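You operate a simulated robot arm through the tools that you are given. There is no shell and no other tool. Be economical: measure what you need, move in short steps, check, and stop when the job is done.

You run a simulated robot arm. Do the job below in one go: nothing can be reset, and whatever is moved stays where it is left.

TASK
Box the pastry on the dish, shut the red box, add the yellow sleeve, slide it onto the pink sheet.

Only the result counts: the job must be done as asked and must still hold three seconds after the hand-in. Knocking over, shifting, dropping, spilling or breaking anything else fails it. Flat cloth is picked up by pressing the open fingertips on it (5 to 10 N) and closing them slowly along it; thin cloth reads only 2 to 8 mm in the jaws.

THE ROBOT
A 6-joint arm with a two-finger parallel gripper, fixed in place. Base frame: the origin is at the foot of the arm, x ahead of it, y to its left, z up. Lengths are in mm, angles in rad, forces in N, time in s.
Its first joint turns from -1.152 to 1.152 rad. Payload 2.45 kg.
The TCP is the grasp point between the finger pads, 24 mm short of the fingertips. In the tool frame z runs along the fingers and y along their closing line. The gripper opens to 68 mm. The fingers are 17 mm wide and 10 mm thick; the gripper's body (40 by 70 mm) begins 41 mm behind the TCP.
Orientation is told as [roll, pitch, yaw] about the base's x, y, z axes, in that order, counted from this pose: with the fingers straight down and closing along the base's y, the tool's x points along the base's -x, its y along +y and its z along -z.

THE INTERFACE
- The arm moves only by the tool jog_arm. Its argument "increments" is a list of rows, each a list of 3 entries, a list of its own where there are three numbers: the shift along the tool's x, y, z in cm, then the turn, a rotation vector about the tool's x, y, z in rad, then the opening, from 0 (shut) to 1 (fully open). In form: [[[dx, dy, dz], [ax, ay, az], gripper], ...]. A call has 1 to 8 rows; each row is the pose to reach, as a shift and turn from the pose commanded when the call began, along the tool's axes at that moment. Rows are played at 5 a second. More than 50 mm and 0.15 rad between two rows, or a gripper value outside its range, and nothing of the call is played. Where a pose cannot be reached the arm comes as near as it can. A force on the tool above 90 N (or 10 N above the force at the start of the call, whichever is more), or a blocked arm, ends the call early, and 0.2 s more pass. Each finger travels about 108 mm/s and halts on what it meets, pressing with about 32 N; the grip force reading is that of the motor and also rises with nothing between the fingers. The clock runs only during rows and for 0.2 s after the last one: add rows that repeat a pose to give the fingers time. The reply holds the time, the measured pose of the TCP, the force on the tool along the base axes, the opening and the grip force, in the units named above and with some noise.
- Cameras (640 x 400 px; columns grow to the right, rows downward): "scene" is fixed at [169.7, 431, 1463.1]; the picture's right is [-0.69, -0.72, 0.00], its down [-0.53, 0.51, -0.68] and it looks along [0.49, -0.47, -0.73] (base axes); focal length 330 px, centre (320, 200). "wrist" rides on the gripper at [84, 11, -75] in the tool frame; the picture's right is [-0.13, 0.99, 0.00], its down [-0.60, -0.08, -0.79] and it looks along [-0.79, -0.10, 0.61] (tool axes); focal length 251 px, centre (320, 200). There is no depth. A picture from a camera that has moved, and an enlarged one, comes with that camera's place and axes in the base frame and with its lens. The place of the scene camera against the robot may be out by one fixed shift of up to 25 mm in any direction.
- camera(camera): a new picture of that camera. No time passes.
- close_up(camera, box): a new picture of the part [left, top, right, bottom] of that camera's present view, enlarged. No time passes.
- finish_job(): hands the job in; it is judged then, once.

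Work in short steps. Places have to be worked out from the pictures, the camera data and where the tool is seen: move nearer, look again, correct. Check each grasp and each placing, and mend what went wrong. You have 120 turns and 68 pictures in all, those below and enlarged ones among them. Open the gripper and draw the arm clear of the work before you hand the job in, unless the task says otherwise; then end with one line.

The tools are called after "Call:" as a command line: name --argument value ..., lists and objects as JSON in quotes. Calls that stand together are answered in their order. jog_arm: Moves the arm, as the interface text tells. Its arguments: {"type":"object","properties":{"increments":{"type":"array","items":{"type":"array"}}},"required":["increments"]} The other tools are called the same way: camera (camera) takes a picture; close_up (camera, box) takes an enlarged picture of a part of a camera's view; finish_job () hands the job in.

At the start:

```text
t: 0.0
eef_pos: [453.3, 86.3, 1075.2]
tcp_rot: [-0.001, 0.0, 0.001]
contact_force: [-0.3, 0.0, -0.1]
finger_gap: 68.1
finger_force: 0.0
```

scene: 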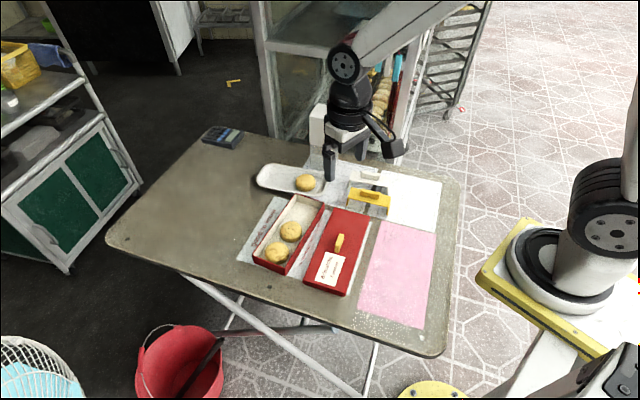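
wrist: 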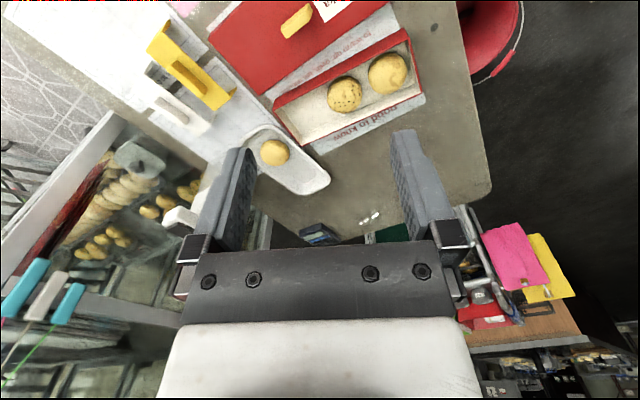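

I start with enlarged views of the table to identify the box, lid, sleeve and the sheet.

Call:
close_up --camera "scene" --box '[230, 150, 470, 300]'

Call:
close_up --camera "wrist" --box '[100, 0, 500, 250]'

```text
2.67 times, centred on (350, 225) of scene
camera zoom: at [169.7, 431.0, 1463.1], right [-0.69, -0.72, 0.0], down [-0.53, 0.51, -0.68], along [0.49, -0.47, -0.73], focal length 879 px, centre (240, 133)
```

zoom: 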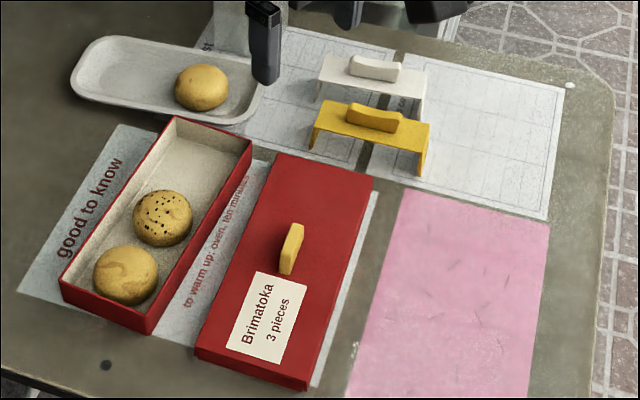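

```text
1.60 times, centred on (300, 125) of wrist
camera zoom: at [368.7, 95.5, 1149.7], right [0.13, 0.99, 0.0], down [0.6, -0.08, 0.79], along [0.79, -0.1, -0.61], focal length 402 px, centre (352, 320)
```

zoom: 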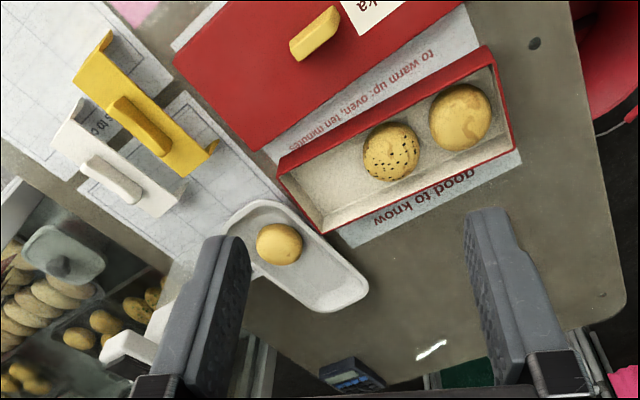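

Both camera rays for the pastry and the lid knob meet near z≈720, x≈500–740, which doesn't fit a surface at z=339. I'll move down 150 mm and look again to check scale by parallax.

Call:
jog_arm --increments '[[[0, 0, 3.5], [0, 0, 0], 1], [[0, 0, 7], [0, 0, 0], 1], [[0, 0, 10.5], [0, 0, 0], 1], [[0, 0, 14], [0, 0, 0], 1], [[0, 0, 14], [0, 0, 0], 1]]'

Call:
camera --camera "wrist"

Call:
camera --camera "scene"

```text
t: 1.2
eef_pos: [454.6, 84.1, 934.9]
tcp_rot: [0.001, 0.0, 0.0]
contact_force: [-0.8, -0.1, 0.2]
finger_gap: 67.7
finger_force: 0.1
```

```text
63 pictures are left
camera wrist: at [369.3, 93.3, 1009.8], right [0.13, 0.99, 0.0], down [0.6, -0.08, 0.79], along [0.79, -0.1, -0.61], focal length 251 px, centre (320, 200)
```

wrist: 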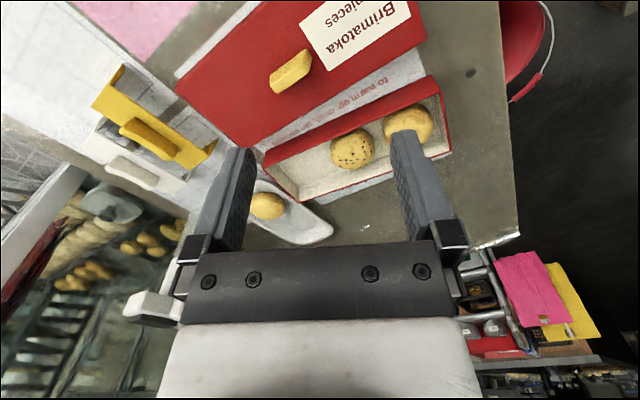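

```text
62 pictures are left
```

scene: 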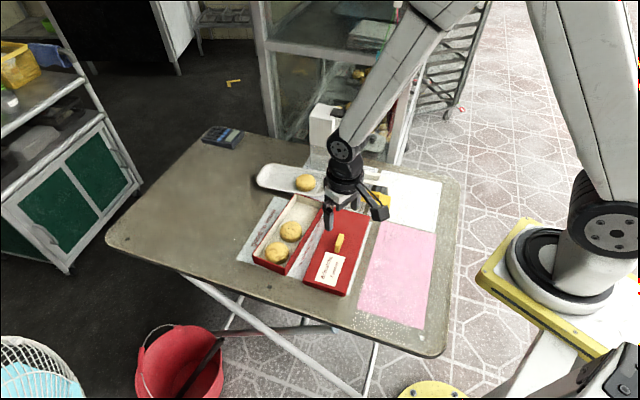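

The two wrist views put the lid knob at about (490, 47, 744), so the table lies near z≈700. I'll tilt the tool so the wrist camera looks more nearly straight down, and get an overview.

Call:
jog_arm --increments '[[[-2.5, 0, -2.5], [0, 0.125, 0], 1], [[-5, -0.5, -5], [0, 0.25, 0], 1], [[-7.5, -1, -7.5], [0, 0.375, 0], 1], [[-10, -1.5, -10], [0, 0.5, 0], 1], [[-10, -1.5, -10], [0, 0.62, 0], 1], [[-10, -1.5, -10], [0, 0.62, 0], 1]]'

Call:
camera --camera "wrist"

```text
t: 2.6
eef_pos: [554.1, 70.4, 1034.5]
tcp_rot: [0.0, 0.622, 0.0]
contact_force: [-0.4, 0.4, -0.5]
finger_gap: 67.8
finger_force: 0.1
```

```text
61 pictures are left
camera wrist: at [528.7, 79.3, 1144.7], right [0.11, 0.99, -0.07], down [0.95, -0.08, 0.29], along [0.28, -0.1, -0.95], focal length 251 px, centre (320, 200)
```

wrist: 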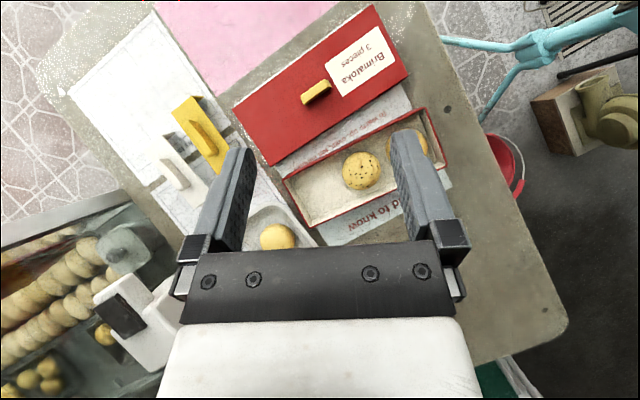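

The tilted view gives a consistent rectangle: the lid is about 255×109, centred near (482, 50), with its long axis about 26° off y. The box is centred near (610, 110) and the dish pastry near (720–745, −53). I'll level the tool and head towards the pastry, testing reach as I go.

Call:
jog_arm --increments '[[[-2.54, -1.4, 0.25], [0, -0.124, 0], 1], [[-5.08, -2.8, 0.5], [0, -0.248, 0], 1], [[-7.6, -4.2, 0.75], [0, -0.372, 0], 1], [[-10.2, -5.6, 1], [0, -0.496, 0], 1], [[-12.7, -7, 1.23], [0, -0.622, 0], 1], [[-12.7, -7, 1.23], [0, -0.622, 0], 1]]'

```text
t: 4.0
eef_pos: [651.3, -0.1, 951.3]
tcp_rot: [0.0, -0.004, 0.0]
contact_force: [0.2, 0.5, -0.1]
finger_gap: 67.9
finger_force: 0.1
```

Reach is fine so far. Now I yaw the tool to close along the box's short axis (yaw ≈ −1.12).

Call:
jog_arm --increments '[[[-0.5, 0, 0], [0, 0, 0.145], 1], [[-1, 0, 0], [0, 0, 0.29], 1], [[-1.5, 0, 0], [0, 0, 0.435], 1], [[-2, 0, 0], [0, 0, 0.58], 1], [[-2.5, 0, 0], [0, 0, 0.725], 1], [[-3, 0, 0], [0, 0, 0.87], 1], [[-3, -0.5, 0], [0, 0, 1.0], 1], [[-3, -1, 0], [0, 0, 1.12], 1]]'

Call:
camera --camera "wrist"

```text
t: 5.8
eef_pos: [677.6, -7.9, 951.3]
tcp_rot: [0.002, 0.001, -1.121]
contact_force: [0.7, 0.3, -0.8]
finger_gap: 68.0
finger_force: 0.0
```

```text
60 pictures are left
camera wrist: at [651.4, 70.3, 1026.5], right [0.95, 0.31, 0.0], down [0.19, -0.58, 0.79], along [0.25, -0.75, -0.61], focal length 251 px, centre (320, 200)
```

wrist: 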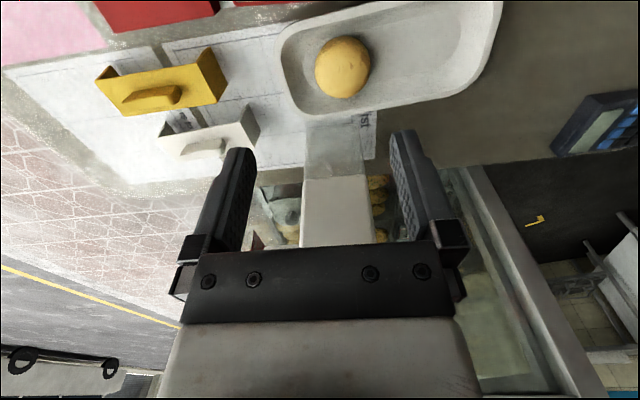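

The new ray again puts the pastry at about (720, −52) with a diameter of about 63, which is tight for the 68 mm jaws. I'll move above it and descend partway to z≈840.

Call:
jog_arm --increments '[[[-2, 0.6, 2], [0, 0, 0], 1], [[-4, 1.2, 5], [0, 0, 0], 1], [[-5.86, 1.88, 8], [0, 0, 0], 1], [[-5.86, 1.88, 11], [0, 0, 0], 1], [[-5.86, 1.88, 11], [0, 0, 0], 1]]'

Call:
camera --camera "wrist"

```text
t: 7.0
eef_pos: [723.4, -53.2, 841.4]
tcp_rot: [0.001, -0.001, -1.119]
contact_force: [-0.4, 0.0, -0.3]
finger_gap: 68.1
finger_force: 0.0
```

```text
59 pictures are left
camera wrist: at [694.9, 26.4, 916.7], right [0.95, 0.32, 0.0], down [0.19, -0.58, 0.79], along [0.25, -0.75, -0.61], focal length 251 px, centre (320, 200)
```

wrist: 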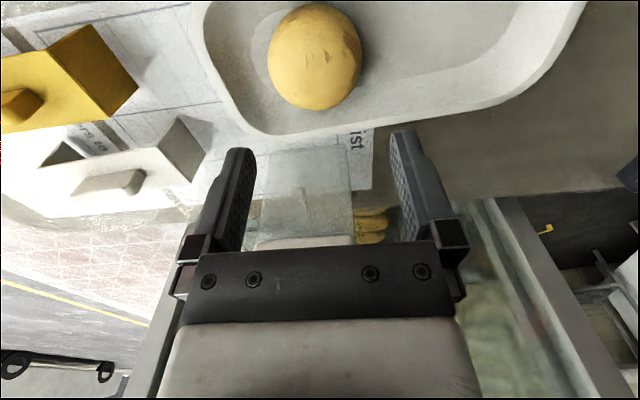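

Size growth between views suggests a pastry centre near (716, −46) at z≈737. I'll correct the position and descend to z≈800, then look again.

Call:
jog_arm --increments '[[[0.97, -0.35, 0], [0, 0, 0], 1], [[0.97, -0.35, 2], [0, 0, 0], 1], [[0.97, -0.35, 4.1], [0, 0, 0], 1], [[0.97, -0.35, 4.1], [0, 0, 0], 1]]'

Call:
camera --camera "wrist"

Call:
close_up --camera "scene" --box '[250, 120, 410, 220]'

```text
t: 8.0
eef_pos: [715.1, -46.4, 800.8]
tcp_rot: [0.0, -0.002, -1.121]
contact_force: [0.2, -0.7, 0.8]
finger_gap: 67.9
finger_force: 0.1
```

```text
58 pictures are left
camera wrist: at [687.6, 33.4, 875.7], right [0.95, 0.32, 0.0], down [0.19, -0.58, 0.79], along [0.25, -0.75, -0.61], focal length 251 px, centre (320, 200)
```

wrist: 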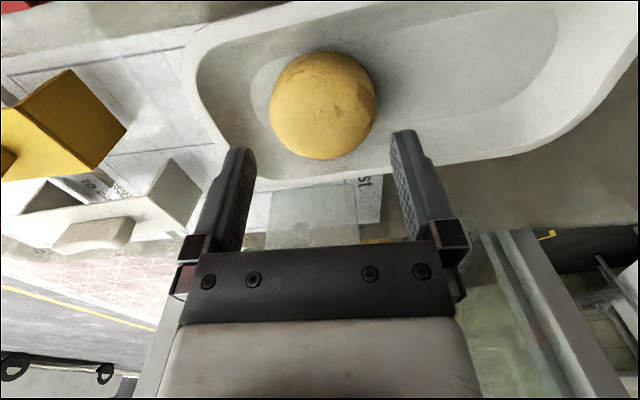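

```text
4.00 times, centred on (330, 170) of scene
camera zoom: at [169.7, 431.0, 1463.1], right [-0.69, -0.72, 0.0], down [-0.53, 0.51, -0.68], along [0.49, -0.47, -0.73], focal length 1319 px, centre (280, 320)
```

zoom: 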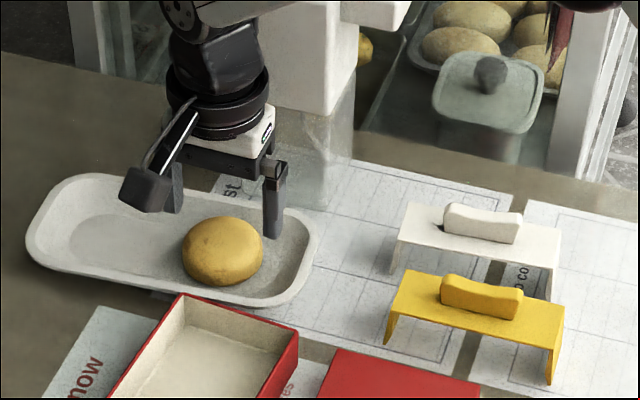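

Pastry centre is about (716, −45.5, 740) and the jaws are within 2 mm of it. I'll nudge 1.3 mm and descend to z≈768 so the tips begin to straddle it, then check.

Call:
jog_arm --increments '[[[0.05, 0.13, 1], [0, 0, 0], 1], [[0.05, 0.13, 2.2], [0, 0, 0], 1], [[0.05, 0.13, 3.3], [0, 0, 0], 1], [[0.05, 0.13, 3.3], [0, 0, 0], 1]]'

Call:
camera --camera "wrist"

Call:
close_up --camera "scene" --box '[250, 140, 350, 202]'

```text
t: 9.0
eef_pos: [716.3, -46.5, 768.4]
tcp_rot: [0.001, -0.001, -1.12]
contact_force: [0.2, 0.0, 0.2]
finger_gap: 67.9
finger_force: 0.0
```

```text
56 pictures are left
camera wrist: at [688.4, 33.9, 842.2], right [0.95, 0.32, 0.0], down [0.19, -0.58, 0.79], along [0.25, -0.75, -0.61], focal length 251 px, centre (320, 200)
```

wrist: 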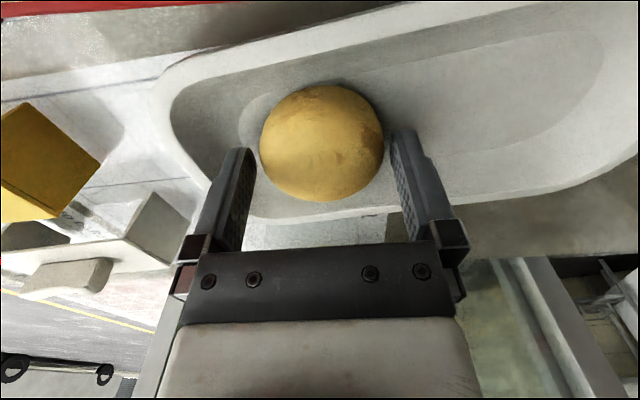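

```text
6.40 times, centred on (300, 171) of scene
camera zoom: at [169.7, 431.0, 1463.1], right [-0.69, -0.72, 0.0], down [-0.53, 0.51, -0.68], along [0.49, -0.47, -0.73], focal length 2110 px, centre (448, 386)
```

zoom: 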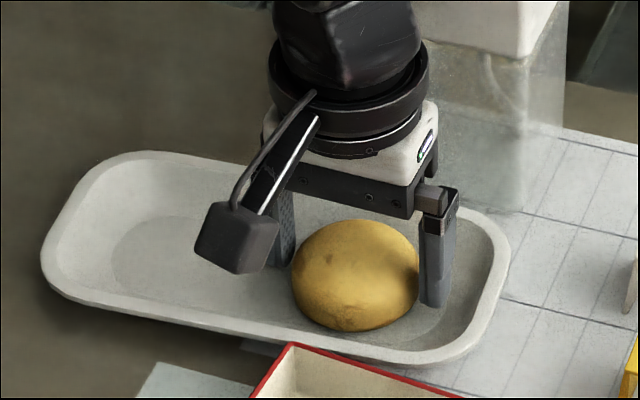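

Tracking gives a centre of about (715.5, −44, 742). I'll shift slightly, descend to z≈752 (tips ≈728), and close.

Call:
jog_arm --increments '[[[0.25, 0.08, 0.3], [0, 0, 0], 1], [[0.25, 0.08, 1.0], [0, 0, 0], 1], [[0.25, 0.08, 1.65], [0, 0, 0], 1], [[0.25, 0.08, 1.65], [0, 0, 0], 1]]'

Call:
camera --camera "wrist"

```text
t: 10.0
eef_pos: [719.9, -43.0, 758.0]
tcp_rot: [0.012, -0.007, -1.12]
contact_force: [-12.5, 2.2, 54.5]
finger_gap: 67.9
finger_force: 0.1
```

```text
54 pictures are left
camera wrist: at [690.8, 36.3, 832.3], right [0.95, 0.32, 0.01], down [0.18, -0.58, 0.8], along [0.26, -0.75, -0.61], focal length 251 px, centre (320, 200)
```

wrist: 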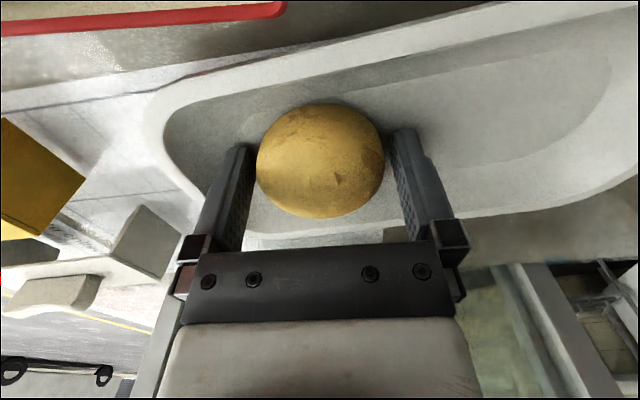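

The tips touched the dish at tip z≈734 (54 N), so the dish floor is higher than I assumed. The pastry centre is then about z=750 and about 6 mm nearer along tool x. I'll back up to z≈764 and shift.

Call:
jog_arm --increments '[[[0, 0, -1.2], [0, 0, 0], 1], [[0.6, 0.08, -1.2], [0, 0, 0], 1], [[0.6, 0.08, -1.2], [0, 0, 0], 1]]'

Call:
camera --camera "wrist"

```text
t: 10.8
eef_pos: [713.2, -37.0, 761.6]
tcp_rot: [0.002, 0.0, -1.121]
contact_force: [0.0, 0.7, -0.1]
finger_gap: 68.1
finger_force: 0.1
```

```text
53 pictures are left
camera wrist: at [686.0, 41.9, 836.8], right [0.95, 0.32, 0.0], down [0.19, -0.58, 0.79], along [0.25, -0.75, -0.61], focal length 251 px, centre (320, 200)
```

wrist: 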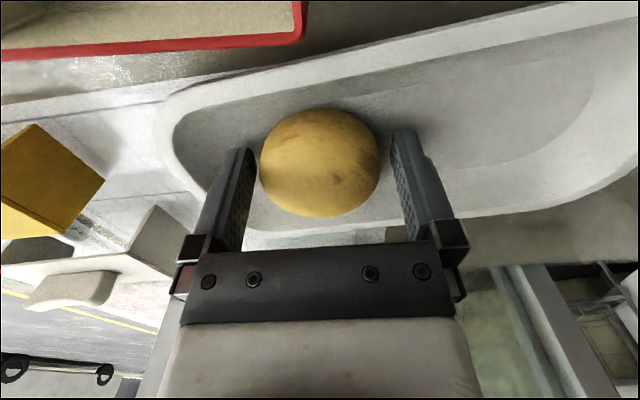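

The pastry sits between the fingers and is clear of contact. I close gently.

Call:
jog_arm --increments '[[[0, 0, 0], [0, 0, 0], 0.9], [[0, 0, 0], [0, 0, 0], 0.82], [[0, 0, 0], [0, 0, 0], 0.75], [[0, 0, 0], [0, 0, 0], 0.7], [[0, 0, 0], [0, 0, 0], 0.7]]'

```text
t: 12.0
eef_pos: [715.1, -37.9, 762.1]
tcp_rot: [0.001, -0.001, -1.12]
contact_force: [1.3, 0.3, 1.0]
finger_gap: 59.2
finger_force: 32.7
```

The grip holds at 59 mm. I lift 110 mm, move towards the free slot of the box (~(641, 37)), and look.

Call:
jog_arm --increments '[[[0, 0, -2], [0, 0, 0], 0.7], [[0, 0, -5], [0, 0, 0], 0.7], [[0, 0, -8], [0, 0, 0], 0.7], [[2.5, -0.8, -11], [0, 0, 0], 0.7], [[5, -1.6, -11], [0, 0, 0], 0.7], [[7.5, -2.5, -11], [0, 0, 0], 0.7], [[9.9, -3.3, -11], [0, 0, 0], 0.7], [[9.9, -3.3, -11], [0, 0, 0], 0.7]]'

Call:
camera --camera "wrist"

Call:
close_up --camera "scene" --box '[220, 140, 420, 265]'

```text
t: 13.8
eef_pos: [641.7, 35.3, 872.1]
tcp_rot: [0.002, -0.001, -1.121]
contact_force: [-0.3, 0.0, -0.4]
finger_gap: 59.2
finger_force: 32.1
```

```text
52 pictures are left
camera wrist: at [614.0, 116.3, 946.8], right [0.95, 0.32, 0.0], down [0.19, -0.58, 0.79], along [0.25, -0.75, -0.61], focal length 251 px, centre (320, 200)
```

wrist: 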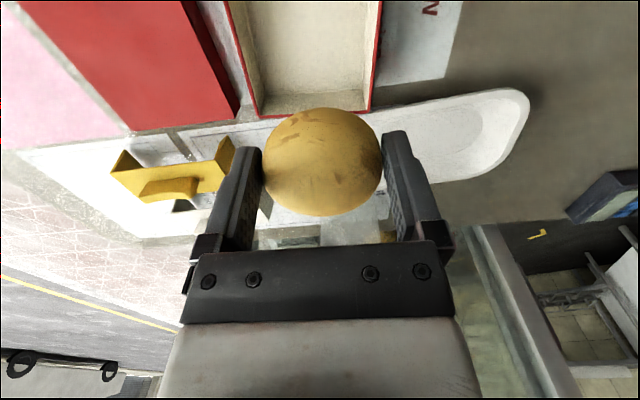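

```text
3.20 times, centred on (320, 202) of scene
camera zoom: at [169.7, 431.0, 1463.1], right [-0.69, -0.72, 0.0], down [-0.53, 0.51, -0.68], along [0.49, -0.47, -0.73], focal length 1055 px, centre (320, 192)
```

zoom: 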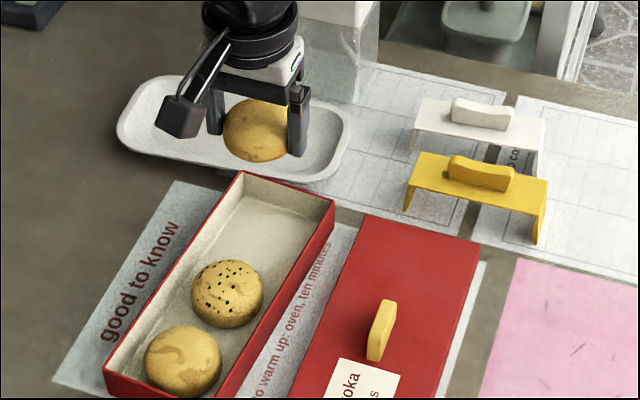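

The box rim now triangulates at z≈774 (end corner near (605, −11)), so the box is about 220×88 and the lid about 240×103. The free slot is centred near (628, 44). The fingers would barely fit between the long walls, so I rotate 45° so they drop towards the slot's corners.

Call:
jog_arm --increments '[[[0.3, -0.2, 0], [0, 0, -0.14], 0.7], [[0.6, -0.4, 0], [0, 0, -0.28], 0.7], [[0.9, -0.6, 0], [0, 0, -0.42], 0.7], [[1.2, -0.8, 0], [0, 0, -0.56], 0.7], [[1.39, -0.89, 1], [0, 0, -0.7], 0.7], [[1.39, -0.89, 2], [0, 0, -0.785], 0.7], [[1.39, -0.89, 2], [0, 0, -0.785], 0.7]]'

Call:
camera --camera "wrist"

Call:
close_up --camera "scene" --box '[230, 140, 390, 240]'

```text
t: 15.4
eef_pos: [627.6, 47.5, 852.4]
tcp_rot: [0.001, -0.002, -0.333]
contact_force: [-0.3, -0.6, 0.0]
finger_gap: 59.2
finger_force: 32.1
```

```text
50 pictures are left
camera wrist: at [549.6, 83.9, 927.4], right [0.45, 0.89, 0.0], down [0.54, -0.27, 0.79], along [0.71, -0.35, -0.61], focal length 251 px, centre (320, 200)
```

wrist: 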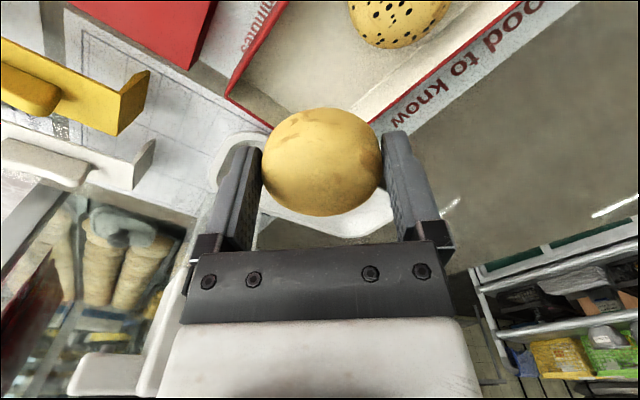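

```text
4.00 times, centred on (310, 190) of scene
camera zoom: at [169.7, 431.0, 1463.1], right [-0.69, -0.72, 0.0], down [-0.53, 0.51, -0.68], along [0.49, -0.47, -0.73], focal length 1319 px, centre (360, 240)
```

zoom: 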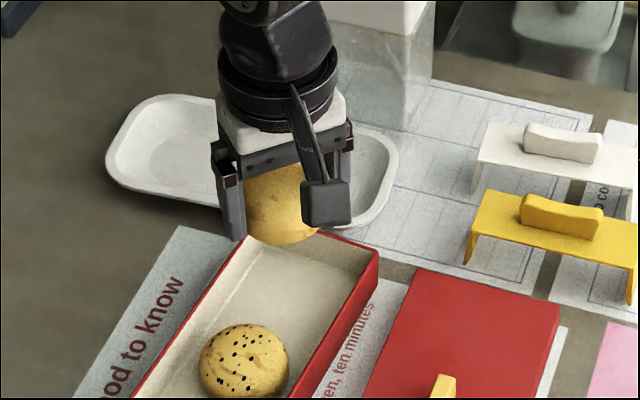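

The box measures about 90 wide at rim z≈774, with its axis about 23° off y; the slot centre (628, 44) agrees with the TCP. I descend to z≈785 and look.

Call:
jog_arm --increments '[[[0, 0, 2], [0, 0, 0], 0.7], [[0, 0, 4], [0, 0, 0], 0.7], [[0, 0, 5.5], [0, 0, 0], 0.7], [[0, 0, 6.7], [0, 0, 0], 0.7], [[0, 0, 6.7], [0, 0, 0], 0.7]]'

Call:
camera --camera "wrist"

Call:
close_up --camera "scene" --box '[230, 160, 358, 240]'

```text
t: 16.6
eef_pos: [627.2, 46.6, 785.0]
tcp_rot: [0.001, -0.003, -0.336]
contact_force: [0.6, 0.2, -0.5]
finger_gap: 59.3
finger_force: 31.7
```

```text
48 pictures are left
camera wrist: at [549.5, 83.7, 859.8], right [0.45, 0.89, 0.0], down [0.54, -0.27, 0.79], along [0.71, -0.36, -0.61], focal length 251 px, centre (320, 200)
```

wrist: 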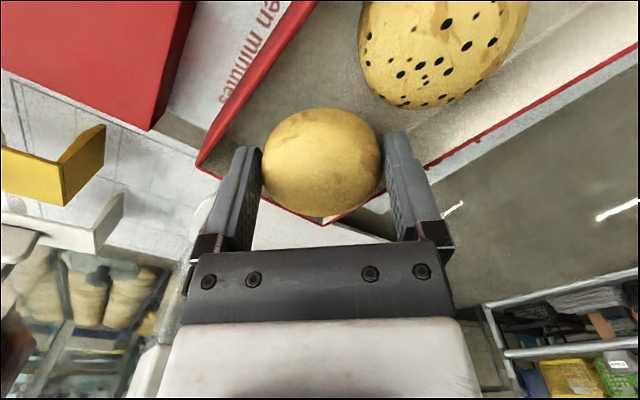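

```text
5.00 times, centred on (294, 200) of scene
camera zoom: at [169.7, 431.0, 1463.1], right [-0.69, -0.72, 0.0], down [-0.53, 0.51, -0.68], along [0.49, -0.47, -0.73], focal length 1648 px, centre (450, 200)
```

zoom: 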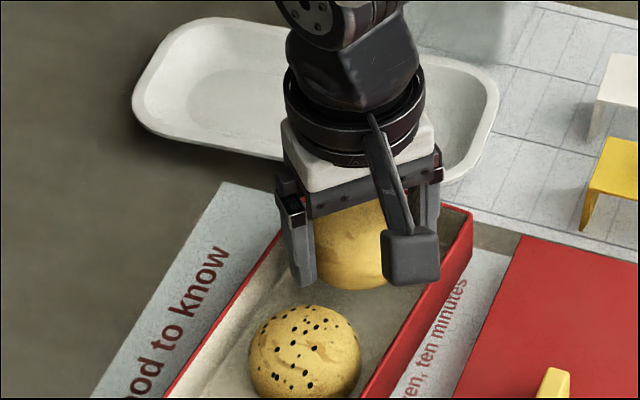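

All looks centred. The rim is at about 766 and the slot centre about 4 mm further towards the end wall. I shift slightly and descend in steps watching force.

Call:
jog_arm --increments '[[[-0.3, -0.27, 0], [0, 0, 0], 0.7], [[-0.3, -0.27, 1], [0, 0, 0], 0.7], [[-0.3, -0.27, 2.0], [0, 0, 0], 0.7], [[-0.3, -0.27, 2.4], [0, 0, 0], 0.7]]'

```text
t: 17.6
eef_pos: [629.4, 42.3, 761.7]
tcp_rot: [0.001, -0.002, -0.335]
contact_force: [-1.2, -0.5, 2.1]
finger_gap: 59.5
finger_force: 32.5
```

No clear contact at z≈761. I continue in small steps.

Call:
jog_arm --increments '[[[0, 0, 0.3], [0, 0, 0], 0.7], [[0, 0, 0.3], [0, 0, 0], 0.7]]'

Call:
camera --camera "wrist"

```text
t: 18.2
eef_pos: [628.8, 42.0, 759.9]
tcp_rot: [0.001, -0.007, -0.334]
contact_force: [-7.0, -3.0, 26.9]
finger_gap: 59.3
finger_force: 31.9
```

```text
46 pictures are left
camera wrist: at [553.1, 79.4, 835.0], right [0.45, 0.89, 0.0], down [0.54, -0.27, 0.8], along [0.71, -0.36, -0.6], focal length 251 px, centre (320, 200)
```

wrist: 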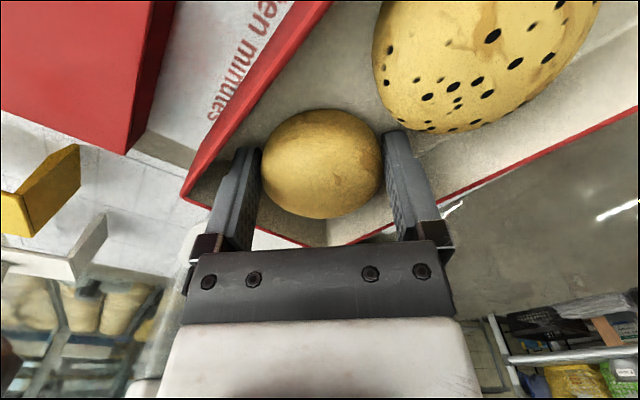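

The pastry is on the box floor (27 N). I ease up 2 mm and open just a little, checking for side forces.

Call:
jog_arm --increments '[[[0, 0, -0.2], [0, 0, 0], 0.8], [[0, 0, -0.2], [0, 0, 0], 0.92], [[0, 0, -0.2], [0, 0, 0], 0.95], [[0, 0, -0.2], [0, 0, 0], 0.95]]'

```text
t: 19.2
eef_pos: [628.7, 43.5, 759.8]
tcp_rot: [0.0, -0.002, -0.335]
contact_force: [-0.5, 0.5, 0.3]
finger_gap: 64.5
finger_force: 0.0
```

Released with no side forces. I rise straight up and look.

Call:
jog_arm --increments '[[[0, 0, -1], [0, 0, 0], 0.95], [[0, 0, -3], [0, 0, 0], 0.95], [[0, 0, -6], [0, 0, 0], 0.95], [[0, 0, -10], [0, 0, 0], 1], [[0, 0, -14], [0, 0, 0], 1], [[0, 0, -14], [0, 0, 0], 1]]'

Call:
camera --camera "wrist"

```text
t: 20.6
eef_pos: [626.1, 42.2, 898.4]
tcp_rot: [-0.001, -0.002, -0.334]
contact_force: [-0.6, 0.1, 0.6]
finger_gap: 68.1
finger_force: 0.0
```

```text
45 pictures are left
camera wrist: at [550.0, 79.6, 974.0], right [0.45, 0.89, 0.0], down [0.54, -0.27, 0.79], along [0.71, -0.36, -0.61], focal length 251 px, centre (320, 200)
```

wrist: 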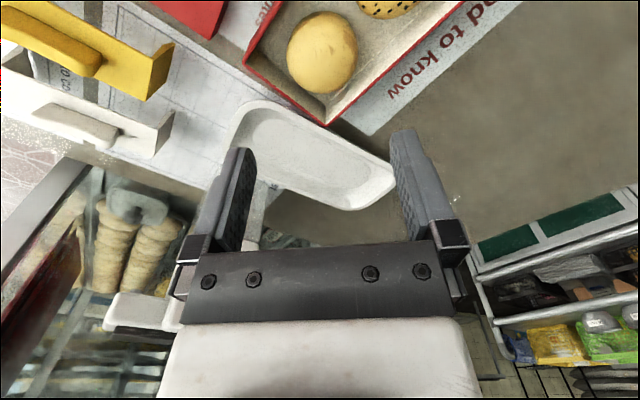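

Pastry is in the box with fingers clear. Now I go above the lid knob (~(484.5, 50, 757)), with yaw −1.12 so the jaws close across it.

Call:
jog_arm --increments '[[[2.3, -0.7, 0], [0, 0, 0.131], 1], [[4.6, -1.35, 0], [0, 0, 0.262], 1], [[6.9, -2.0, 1], [0, 0, 0.393], 1], [[9.2, -2.7, 2], [0, 0, 0.524], 1], [[11.5, -3.4, 4], [0, 0, 0.655], 1], [[13.68, -4.04, 6], [0, 0, 0.785], 1], [[13.68, -4.04, 6.8], [0, 0, 0.785], 1], [[13.68, -4.04, 6.8], [0, 0, 0.785], 1]]'

Call:
camera --camera "wrist"

```text
t: 22.4
eef_pos: [486.4, 48.9, 830.9]
tcp_rot: [0.002, -0.002, -1.122]
contact_force: [-0.7, -0.1, 0.1]
finger_gap: 68.0
finger_force: 0.1
```

```text
44 pictures are left
camera wrist: at [458.8, 129.0, 905.8], right [0.95, 0.32, 0.0], down [0.19, -0.58, 0.79], along [0.25, -0.75, -0.61], focal length 251 px, centre (320, 200)
```

wrist: 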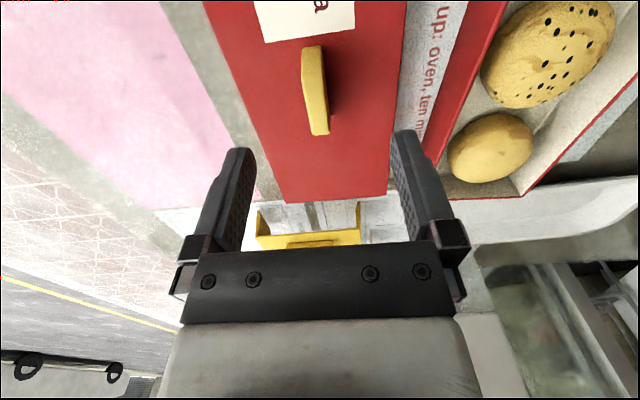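

Lid corners triangulate to a top at z≈755, with its centre near (485, 52) and tilt 25.7°. The knob needs a 2 mm sideways correction. I descend to z≈797 and look from both cameras.

Call:
jog_arm --increments '[[[0.15, -0.22, 1], [0, 0, 0], 1], [[0.15, -0.22, 2.4], [0, 0, 0], 1], [[0.15, -0.22, 3.4], [0, 0, 0], 1], [[0.15, -0.22, 3.4], [0, 0, 0], 1]]'

Call:
camera --camera "wrist"

Call:
close_up --camera "scene" --box '[270, 200, 398, 280]'

```text
t: 23.4
eef_pos: [482.7, 50.3, 798.0]
tcp_rot: [0.002, -0.002, -1.119]
contact_force: [-0.3, -0.2, -0.4]
finger_gap: 68.1
finger_force: 0.1
```

```text
43 pictures are left
camera wrist: at [455.3, 129.5, 873.6], right [0.95, 0.32, 0.0], down [0.19, -0.58, 0.79], along [0.25, -0.75, -0.61], focal length 251 px, centre (320, 200)
```

wrist: 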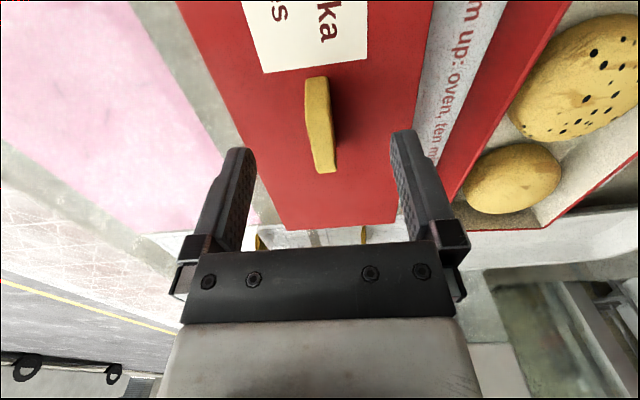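

```text
5.00 times, centred on (334, 240) of scene
camera zoom: at [169.7, 431.0, 1463.1], right [-0.69, -0.72, 0.0], down [-0.53, 0.51, -0.68], along [0.49, -0.47, -0.73], focal length 1648 px, centre (250, 0)
```

zoom: 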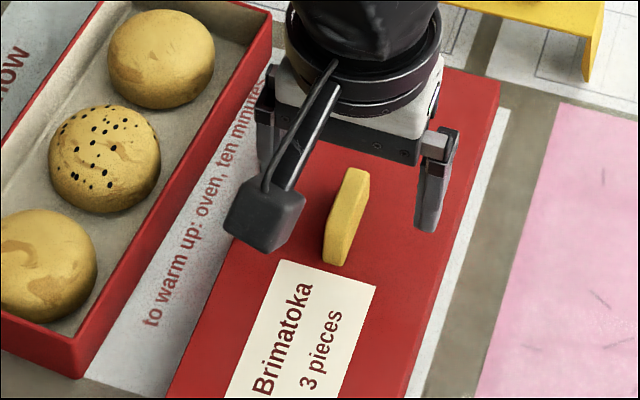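

The knob sits between the fingers, with its centre about 3 mm towards +tool x. I descend in small steps towards the lid surface, reading force.

Call:
jog_arm --increments '[[[0.3, 0, 0.7], [0, 0, 0], 1], [[0.3, 0, 1.5], [0, 0, 0], 1], [[0.3, 0, 1.9], [0, 0, 0], 1], [[0.3, 0, 1.9], [0, 0, 0], 1]]'

Call:
camera --camera "wrist"

```text
t: 24.4
eef_pos: [482.5, 52.5, 779.6]
tcp_rot: [0.002, 0.0, -1.121]
contact_force: [0.0, 0.1, -0.5]
finger_gap: 68.3
finger_force: 0.1
```

```text
41 pictures are left
camera wrist: at [454.6, 132.4, 854.7], right [0.95, 0.32, 0.0], down [0.19, -0.58, 0.79], along [0.25, -0.75, -0.61], focal length 251 px, centre (320, 200)
```

wrist: 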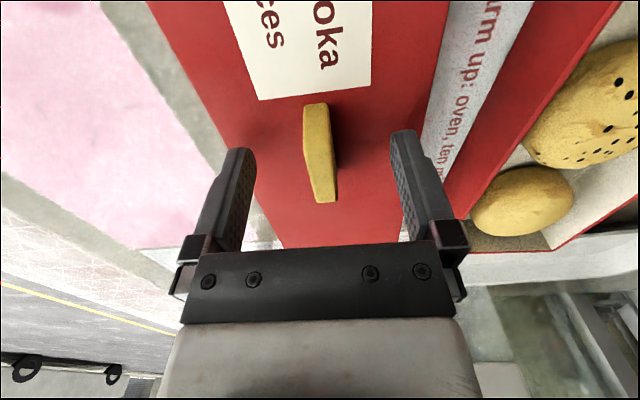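

No contact yet; continue down 4 mm.

Call:
jog_arm --increments '[[[0, 0, 0.2], [0, 0, 0], 1], [[0, 0, 0.4], [0, 0, 0], 1], [[0, 0, 0.4], [0, 0, 0], 1]]'

```text
t: 25.2
eef_pos: [482.9, 53.3, 776.3]
tcp_rot: [0.001, -0.002, -1.119]
contact_force: [0.0, -0.4, 0.5]
finger_gap: 68.1
finger_force: 0.1
```

Call:
jog_arm --increments '[[[0, 0, 0.2], [0, 0, 0], 1], [[0, 0, 0.4], [0, 0, 0], 1], [[0, 0, 0.4], [0, 0, 0], 1]]'

```text
t: 26.0
eef_pos: [483.3, 51.0, 772.5]
tcp_rot: [0.002, -0.001, -1.12]
contact_force: [-11.8, -7.6, 43.1]
finger_gap: 67.9
finger_force: 0.1
```

The tips touched the lid top at tip z≈749. I back up 3 mm and close on the knob.

Call:
jog_arm --increments '[[[0, 0, -0.35], [0, 0, 0], 1], [[0, 0, -0.35], [0, 0, 0], 0.7], [[0, 0, -0.35], [0, 0, 0], 0.4], [[0, 0, -0.35], [0, 0, 0], 0.2], [[0, 0, -0.35], [0, 0, 0], 0.0], [[0, 0, -0.35], [0, 0, 0], 0.0]]'

Call:
camera --camera "wrist"

```text
t: 27.4
eef_pos: [483.8, 51.9, 774.9]
tcp_rot: [0.002, -0.002, -1.122]
contact_force: [0.6, -0.4, 0.2]
finger_gap: 11.0
finger_force: 32.0
```

```text
40 pictures are left
camera wrist: at [455.1, 132.1, 849.8], right [0.95, 0.32, 0.0], down [0.19, -0.58, 0.79], along [0.25, -0.75, -0.61], focal length 251 px, centre (320, 200)
```

wrist: 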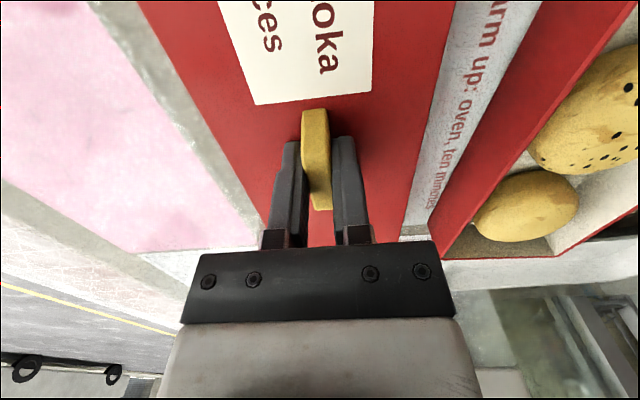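

The knob is gripped at 11 mm. I lift the lid 130 mm straight up.

Call:
jog_arm --increments '[[[0, 0, -1], [0, 0, 0], 0], [[0, 0, -3], [0, 0, 0], 0], [[0, 0, -6], [0, 0, 0], 0], [[0, 0, -9], [0, 0, 0], 0], [[0, 0, -13], [0, 0, 0], 0], [[0, 0, -13], [0, 0, 0], 0]]'

Call:
camera --camera "wrist"

Call:
camera --camera "scene"

```text
t: 28.8
eef_pos: [482.9, 51.6, 904.2]
tcp_rot: [0.003, 0.001, -1.12]
contact_force: [-0.4, -0.9, -0.3]
finger_gap: 10.9
finger_force: 31.5
```

```text
39 pictures are left
camera wrist: at [455.4, 131.8, 978.2], right [0.95, 0.32, 0.0], down [0.19, -0.58, 0.79], along [0.25, -0.75, -0.61], focal length 251 px, centre (320, 200)
```

wrist: 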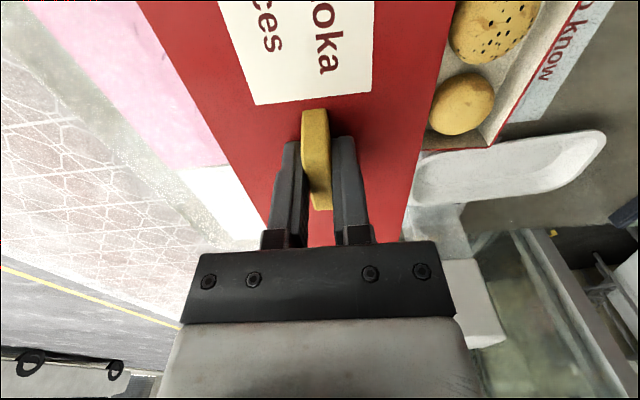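

```text
38 pictures are left
```

scene: 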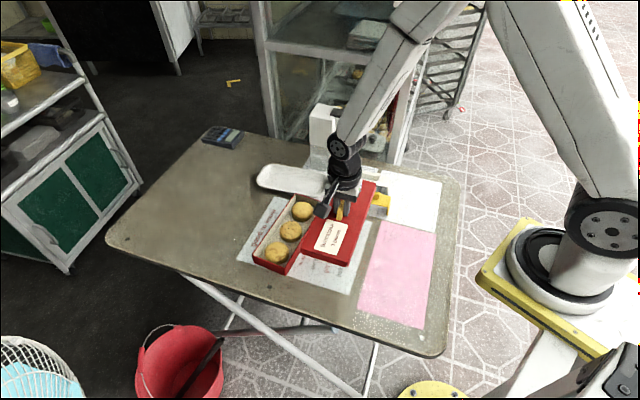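

The lid hangs level. Box tilt reads about 22–24° and the lid about 26–27°, so I'll turn 0.055 rad while moving over the box centre (~(601, 105)) at a safe height.

Call:
jog_arm --increments '[[[0, 3, 0], [0, 0, 0], 0], [[-0.1, 6.5, 0], [0, 0, 0.02], 0], [[-0.2, 10, 0], [0, 0, 0.04], 0], [[-0.38, 12.97, 1], [0, 0, 0.055], 0], [[-0.38, 12.97, 3], [0, 0, 0.055], 0], [[-0.38, 12.97, 5], [0, 0, 0.055], 0], [[-0.38, 12.97, 5], [0, 0, 0.055], 0]]'

Call:
camera --camera "wrist"

Call:
close_up --camera "scene" --box '[220, 165, 380, 265]'

```text
t: 30.4
eef_pos: [600.9, 104.3, 853.5]
tcp_rot: [0.003, -0.001, -1.175]
contact_force: [0.4, -0.6, -0.1]
finger_gap: 11.2
finger_force: 31.7
```

```text
37 pictures are left
camera wrist: at [577.3, 185.2, 929.3], right [0.96, 0.26, 0.0], down [0.16, -0.59, 0.79], along [0.21, -0.77, -0.61], focal length 251 px, centre (320, 200)
```

wrist: 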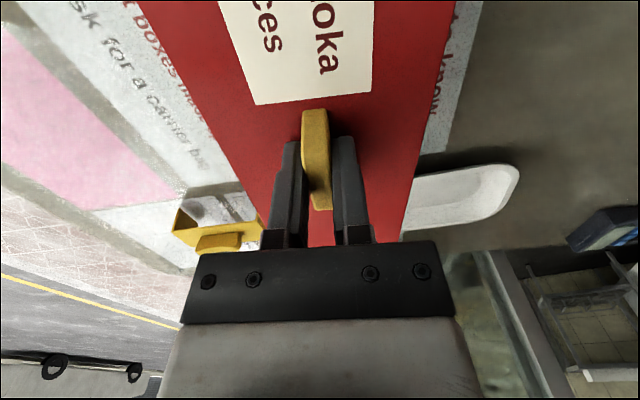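

```text
4.00 times, centred on (300, 215) of scene
camera zoom: at [169.7, 431.0, 1463.1], right [-0.69, -0.72, 0.0], down [-0.53, 0.51, -0.68], along [0.49, -0.47, -0.73], focal length 1319 px, centre (400, 140)
```

zoom: 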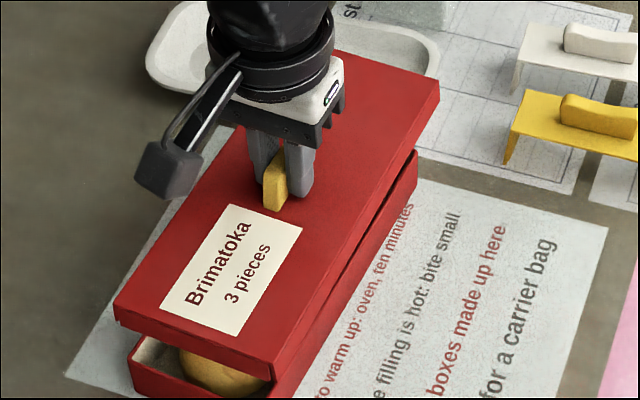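

The scene view shows lid and box almost parallel now. The lid needs to shift about 7 mm along its short axis (away from the arm). I shift and lower so the lid's skirt is just above the rim.

Call:
jog_arm --increments '[[[0.0, 0.4, 1], [0, 0, 0], 0], [[0.0, 0.7, 2], [0, 0, 0], 0], [[0.0, 0.7, 3.4], [0, 0, 0], 0], [[0.0, 0.7, 3.4], [0, 0, 0], 0]]'

Call:
close_up --camera "scene" --box '[230, 170, 358, 250]'

Call:
camera --camera "wrist"

```text
t: 31.4
eef_pos: [607.2, 107.5, 822.4]
tcp_rot: [0.002, -0.001, -1.174]
contact_force: [-0.2, 0.0, 0.5]
finger_gap: 11.2
finger_force: 31.8
```

```text
5.00 times, centred on (294, 210) of scene
camera zoom: at [169.7, 431.0, 1463.1], right [-0.69, -0.72, 0.0], down [-0.53, 0.51, -0.68], along [0.49, -0.47, -0.73], focal length 1648 px, centre (450, 150)
```

zoom: 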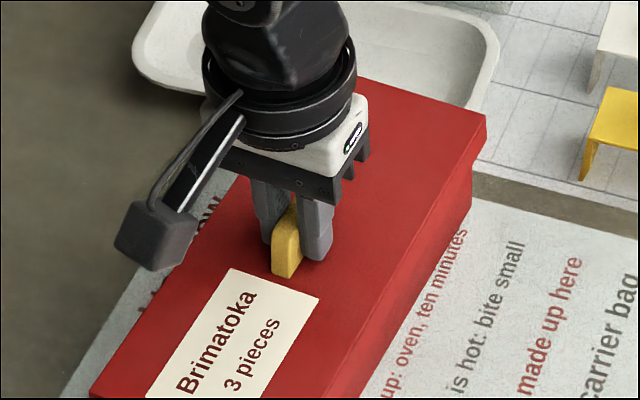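

```text
34 pictures are left
camera wrist: at [583.4, 188.4, 896.5], right [0.96, 0.26, 0.0], down [0.16, -0.59, 0.79], along [0.21, -0.77, -0.61], focal length 251 px, centre (320, 200)
```

wrist: 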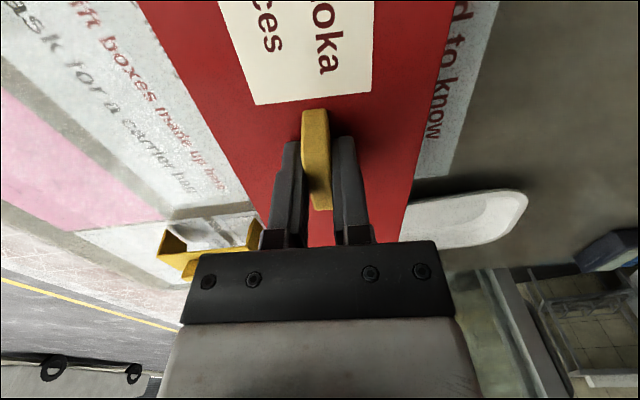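

Check corner alignment more closely at both ends.

Call:
close_up --camera "scene" --box '[240, 225, 320, 275]'

Call:
close_up --camera "scene" --box '[300, 180, 348, 210]'

```text
8.00 times, centred on (280, 250) of scene
camera zoom: at [169.7, 431.0, 1463.1], right [-0.69, -0.72, 0.0], down [-0.53, 0.51, -0.68], along [0.49, -0.47, -0.73], focal length 2637 px, centre (640, -200)
```

zoom: 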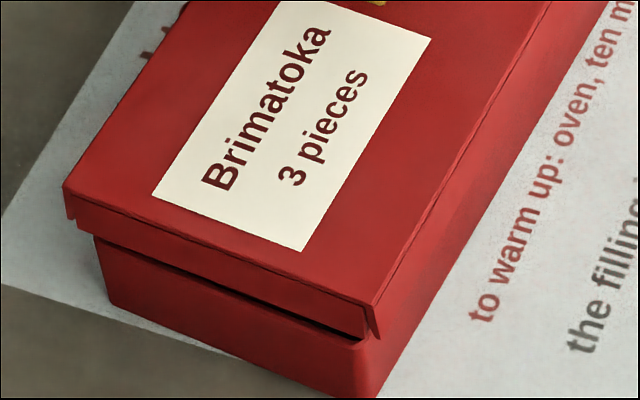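

```text
13.33 times, centred on (324, 195) of scene
camera zoom: at [169.7, 431.0, 1463.1], right [-0.69, -0.72, 0.0], down [-0.53, 0.51, -0.68], along [0.49, -0.47, -0.73], focal length 4395 px, centre (267, 267)
```

zoom: 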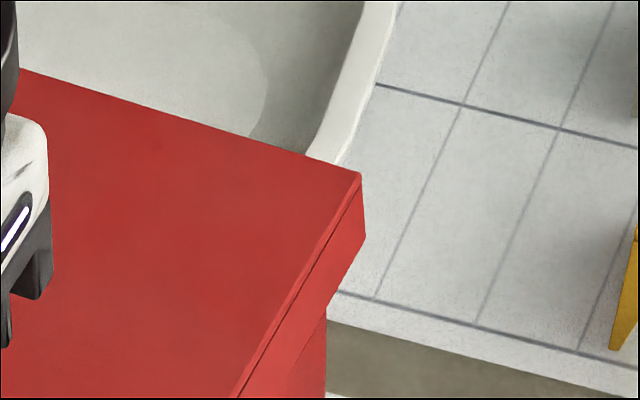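

Columns show the lid centred across the box to within ~1 mm. Along the length the uncertainty is about ±3 mm. I lower 10 mm more and re-check.

Call:
jog_arm --increments '[[[0, 0, 0.4], [0, 0, 0], 0], [[0, 0, 0.9], [0, 0, 0], 0], [[0, 0, 0.9], [0, 0, 0], 0]]'

Call:
close_up --camera "scene" --box '[240, 225, 320, 275]'

```text
t: 32.2
eef_pos: [606.7, 107.6, 810.9]
tcp_rot: [0.001, -0.002, -1.175]
contact_force: [0.3, 0.6, 0.2]
finger_gap: 10.9
finger_force: 31.8
```

```text
8.00 times, centred on (280, 250) of scene
camera zoom: at [169.7, 431.0, 1463.1], right [-0.69, -0.72, 0.0], down [-0.53, 0.51, -0.68], along [0.49, -0.47, -0.73], focal length 2637 px, centre (640, -200)
```

zoom: 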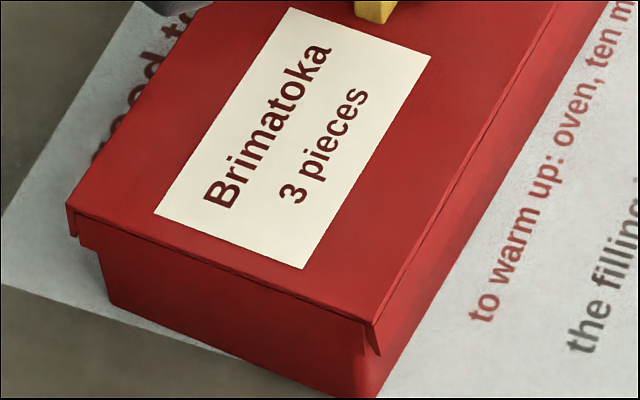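

The lid skirt is nearly at the rim and the offsets look centred within about 2 mm. I lower in small steps watching force.

Call:
jog_arm --increments '[[[0, 0, 0.3], [0, 0, 0], 0], [[0, 0, 0.6], [0, 0, 0], 0], [[0, 0, 0.6], [0, 0, 0], 0]]'

```text
t: 33.0
eef_pos: [607.1, 108.6, 807.6]
tcp_rot: [0.004, -0.002, -1.175]
contact_force: [1.5, -3.5, 10.2]
finger_gap: 11.2
finger_force: 32.1
```

Light contact (10 N), with sideways force towards −y. I look at both ends before continuing.

Call:
close_up --camera "scene" --box '[240, 225, 320, 275]'

Call:
close_up --camera "scene" --box '[290, 175, 354, 215]'

```text
8.00 times, centred on (280, 250) of scene
camera zoom: at [169.6, 430.9, 1463.2], right [-0.69, -0.72, 0.0], down [-0.53, 0.51, -0.68], along [0.49, -0.47, -0.73], focal length 2637 px, centre (640, -200)
```

zoom: 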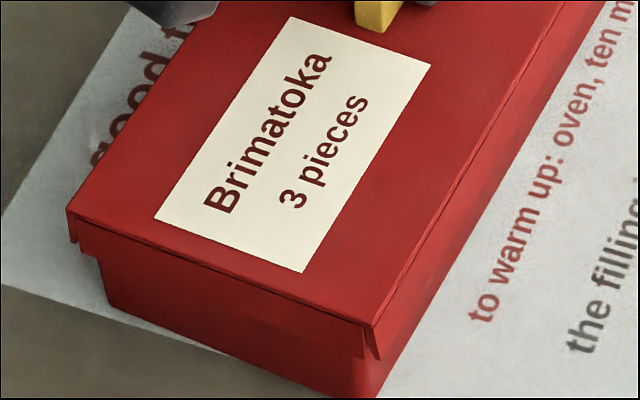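

```text
10.00 times, centred on (322, 195) of scene
camera zoom: at [169.6, 430.9, 1463.2], right [-0.69, -0.72, 0.0], down [-0.53, 0.51, -0.68], along [0.49, -0.47, -0.73], focal length 3297 px, centre (300, 250)
```

zoom: 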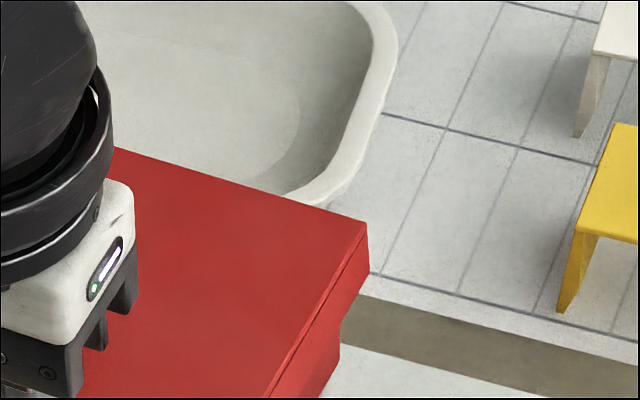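

The side force is purely along −u, consistent with the lid being slightly too far towards the near end. I lift 2 mm, shift 2 mm in −u and 0.8 mm in +w, and lower again.

Call:
jog_arm --increments '[[[0, 0, -0.2], [0, 0, 0], 0], [[-0.2, 0.08, -0.2], [0, 0, 0], 0], [[-0.2, 0.08, 0.1], [0, 0, 0], 0], [[-0.2, 0.08, 0.3], [0, 0, 0], 0], [[-0.2, 0.08, 0.3], [0, 0, 0], 0]]'

```text
t: 34.2
eef_pos: [611.2, 106.6, 804.1]
tcp_rot: [0.002, -0.001, -1.174]
contact_force: [0.9, -4.2, 8.7]
finger_gap: 11.2
finger_force: 31.6
```

It got lower (z≈804) with under 10 N. I continue with another 1 mm −u shift and 3 mm down.

Call:
jog_arm --increments '[[[-0.15, 0, 0], [0, 0, 0], 0], [[-0.15, 0, 0.2], [0, 0, 0], 0], [[-0.15, 0, 0.3], [0, 0, 0], 0], [[-0.15, 0, 0.3], [0, 0, 0], 0]]'

Call:
close_up --camera "scene" --box '[240, 180, 352, 250]'

```text
t: 35.2
eef_pos: [610.6, 105.1, 801.3]
tcp_rot: [0.005, -0.001, -1.175]
contact_force: [-5.9, 0.6, 27.9]
finger_gap: 11.1
finger_force: 32.0
```

```text
5.71 times, centred on (296, 215) of scene
camera zoom: at [169.0, 430.9, 1463.2], right [-0.69, -0.72, 0.0], down [-0.53, 0.51, -0.68], along [0.49, -0.47, -0.73], focal length 1884 px, centre (457, 114)
```

zoom: 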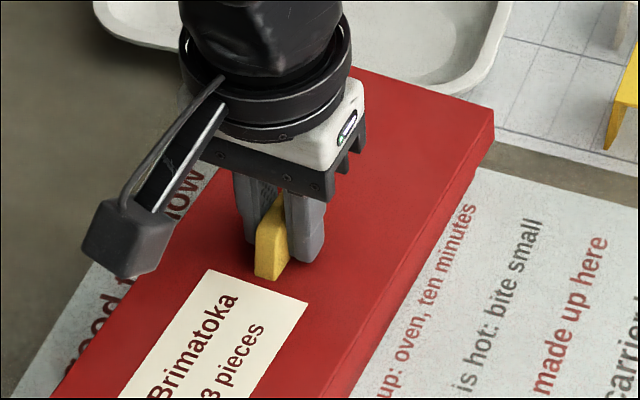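

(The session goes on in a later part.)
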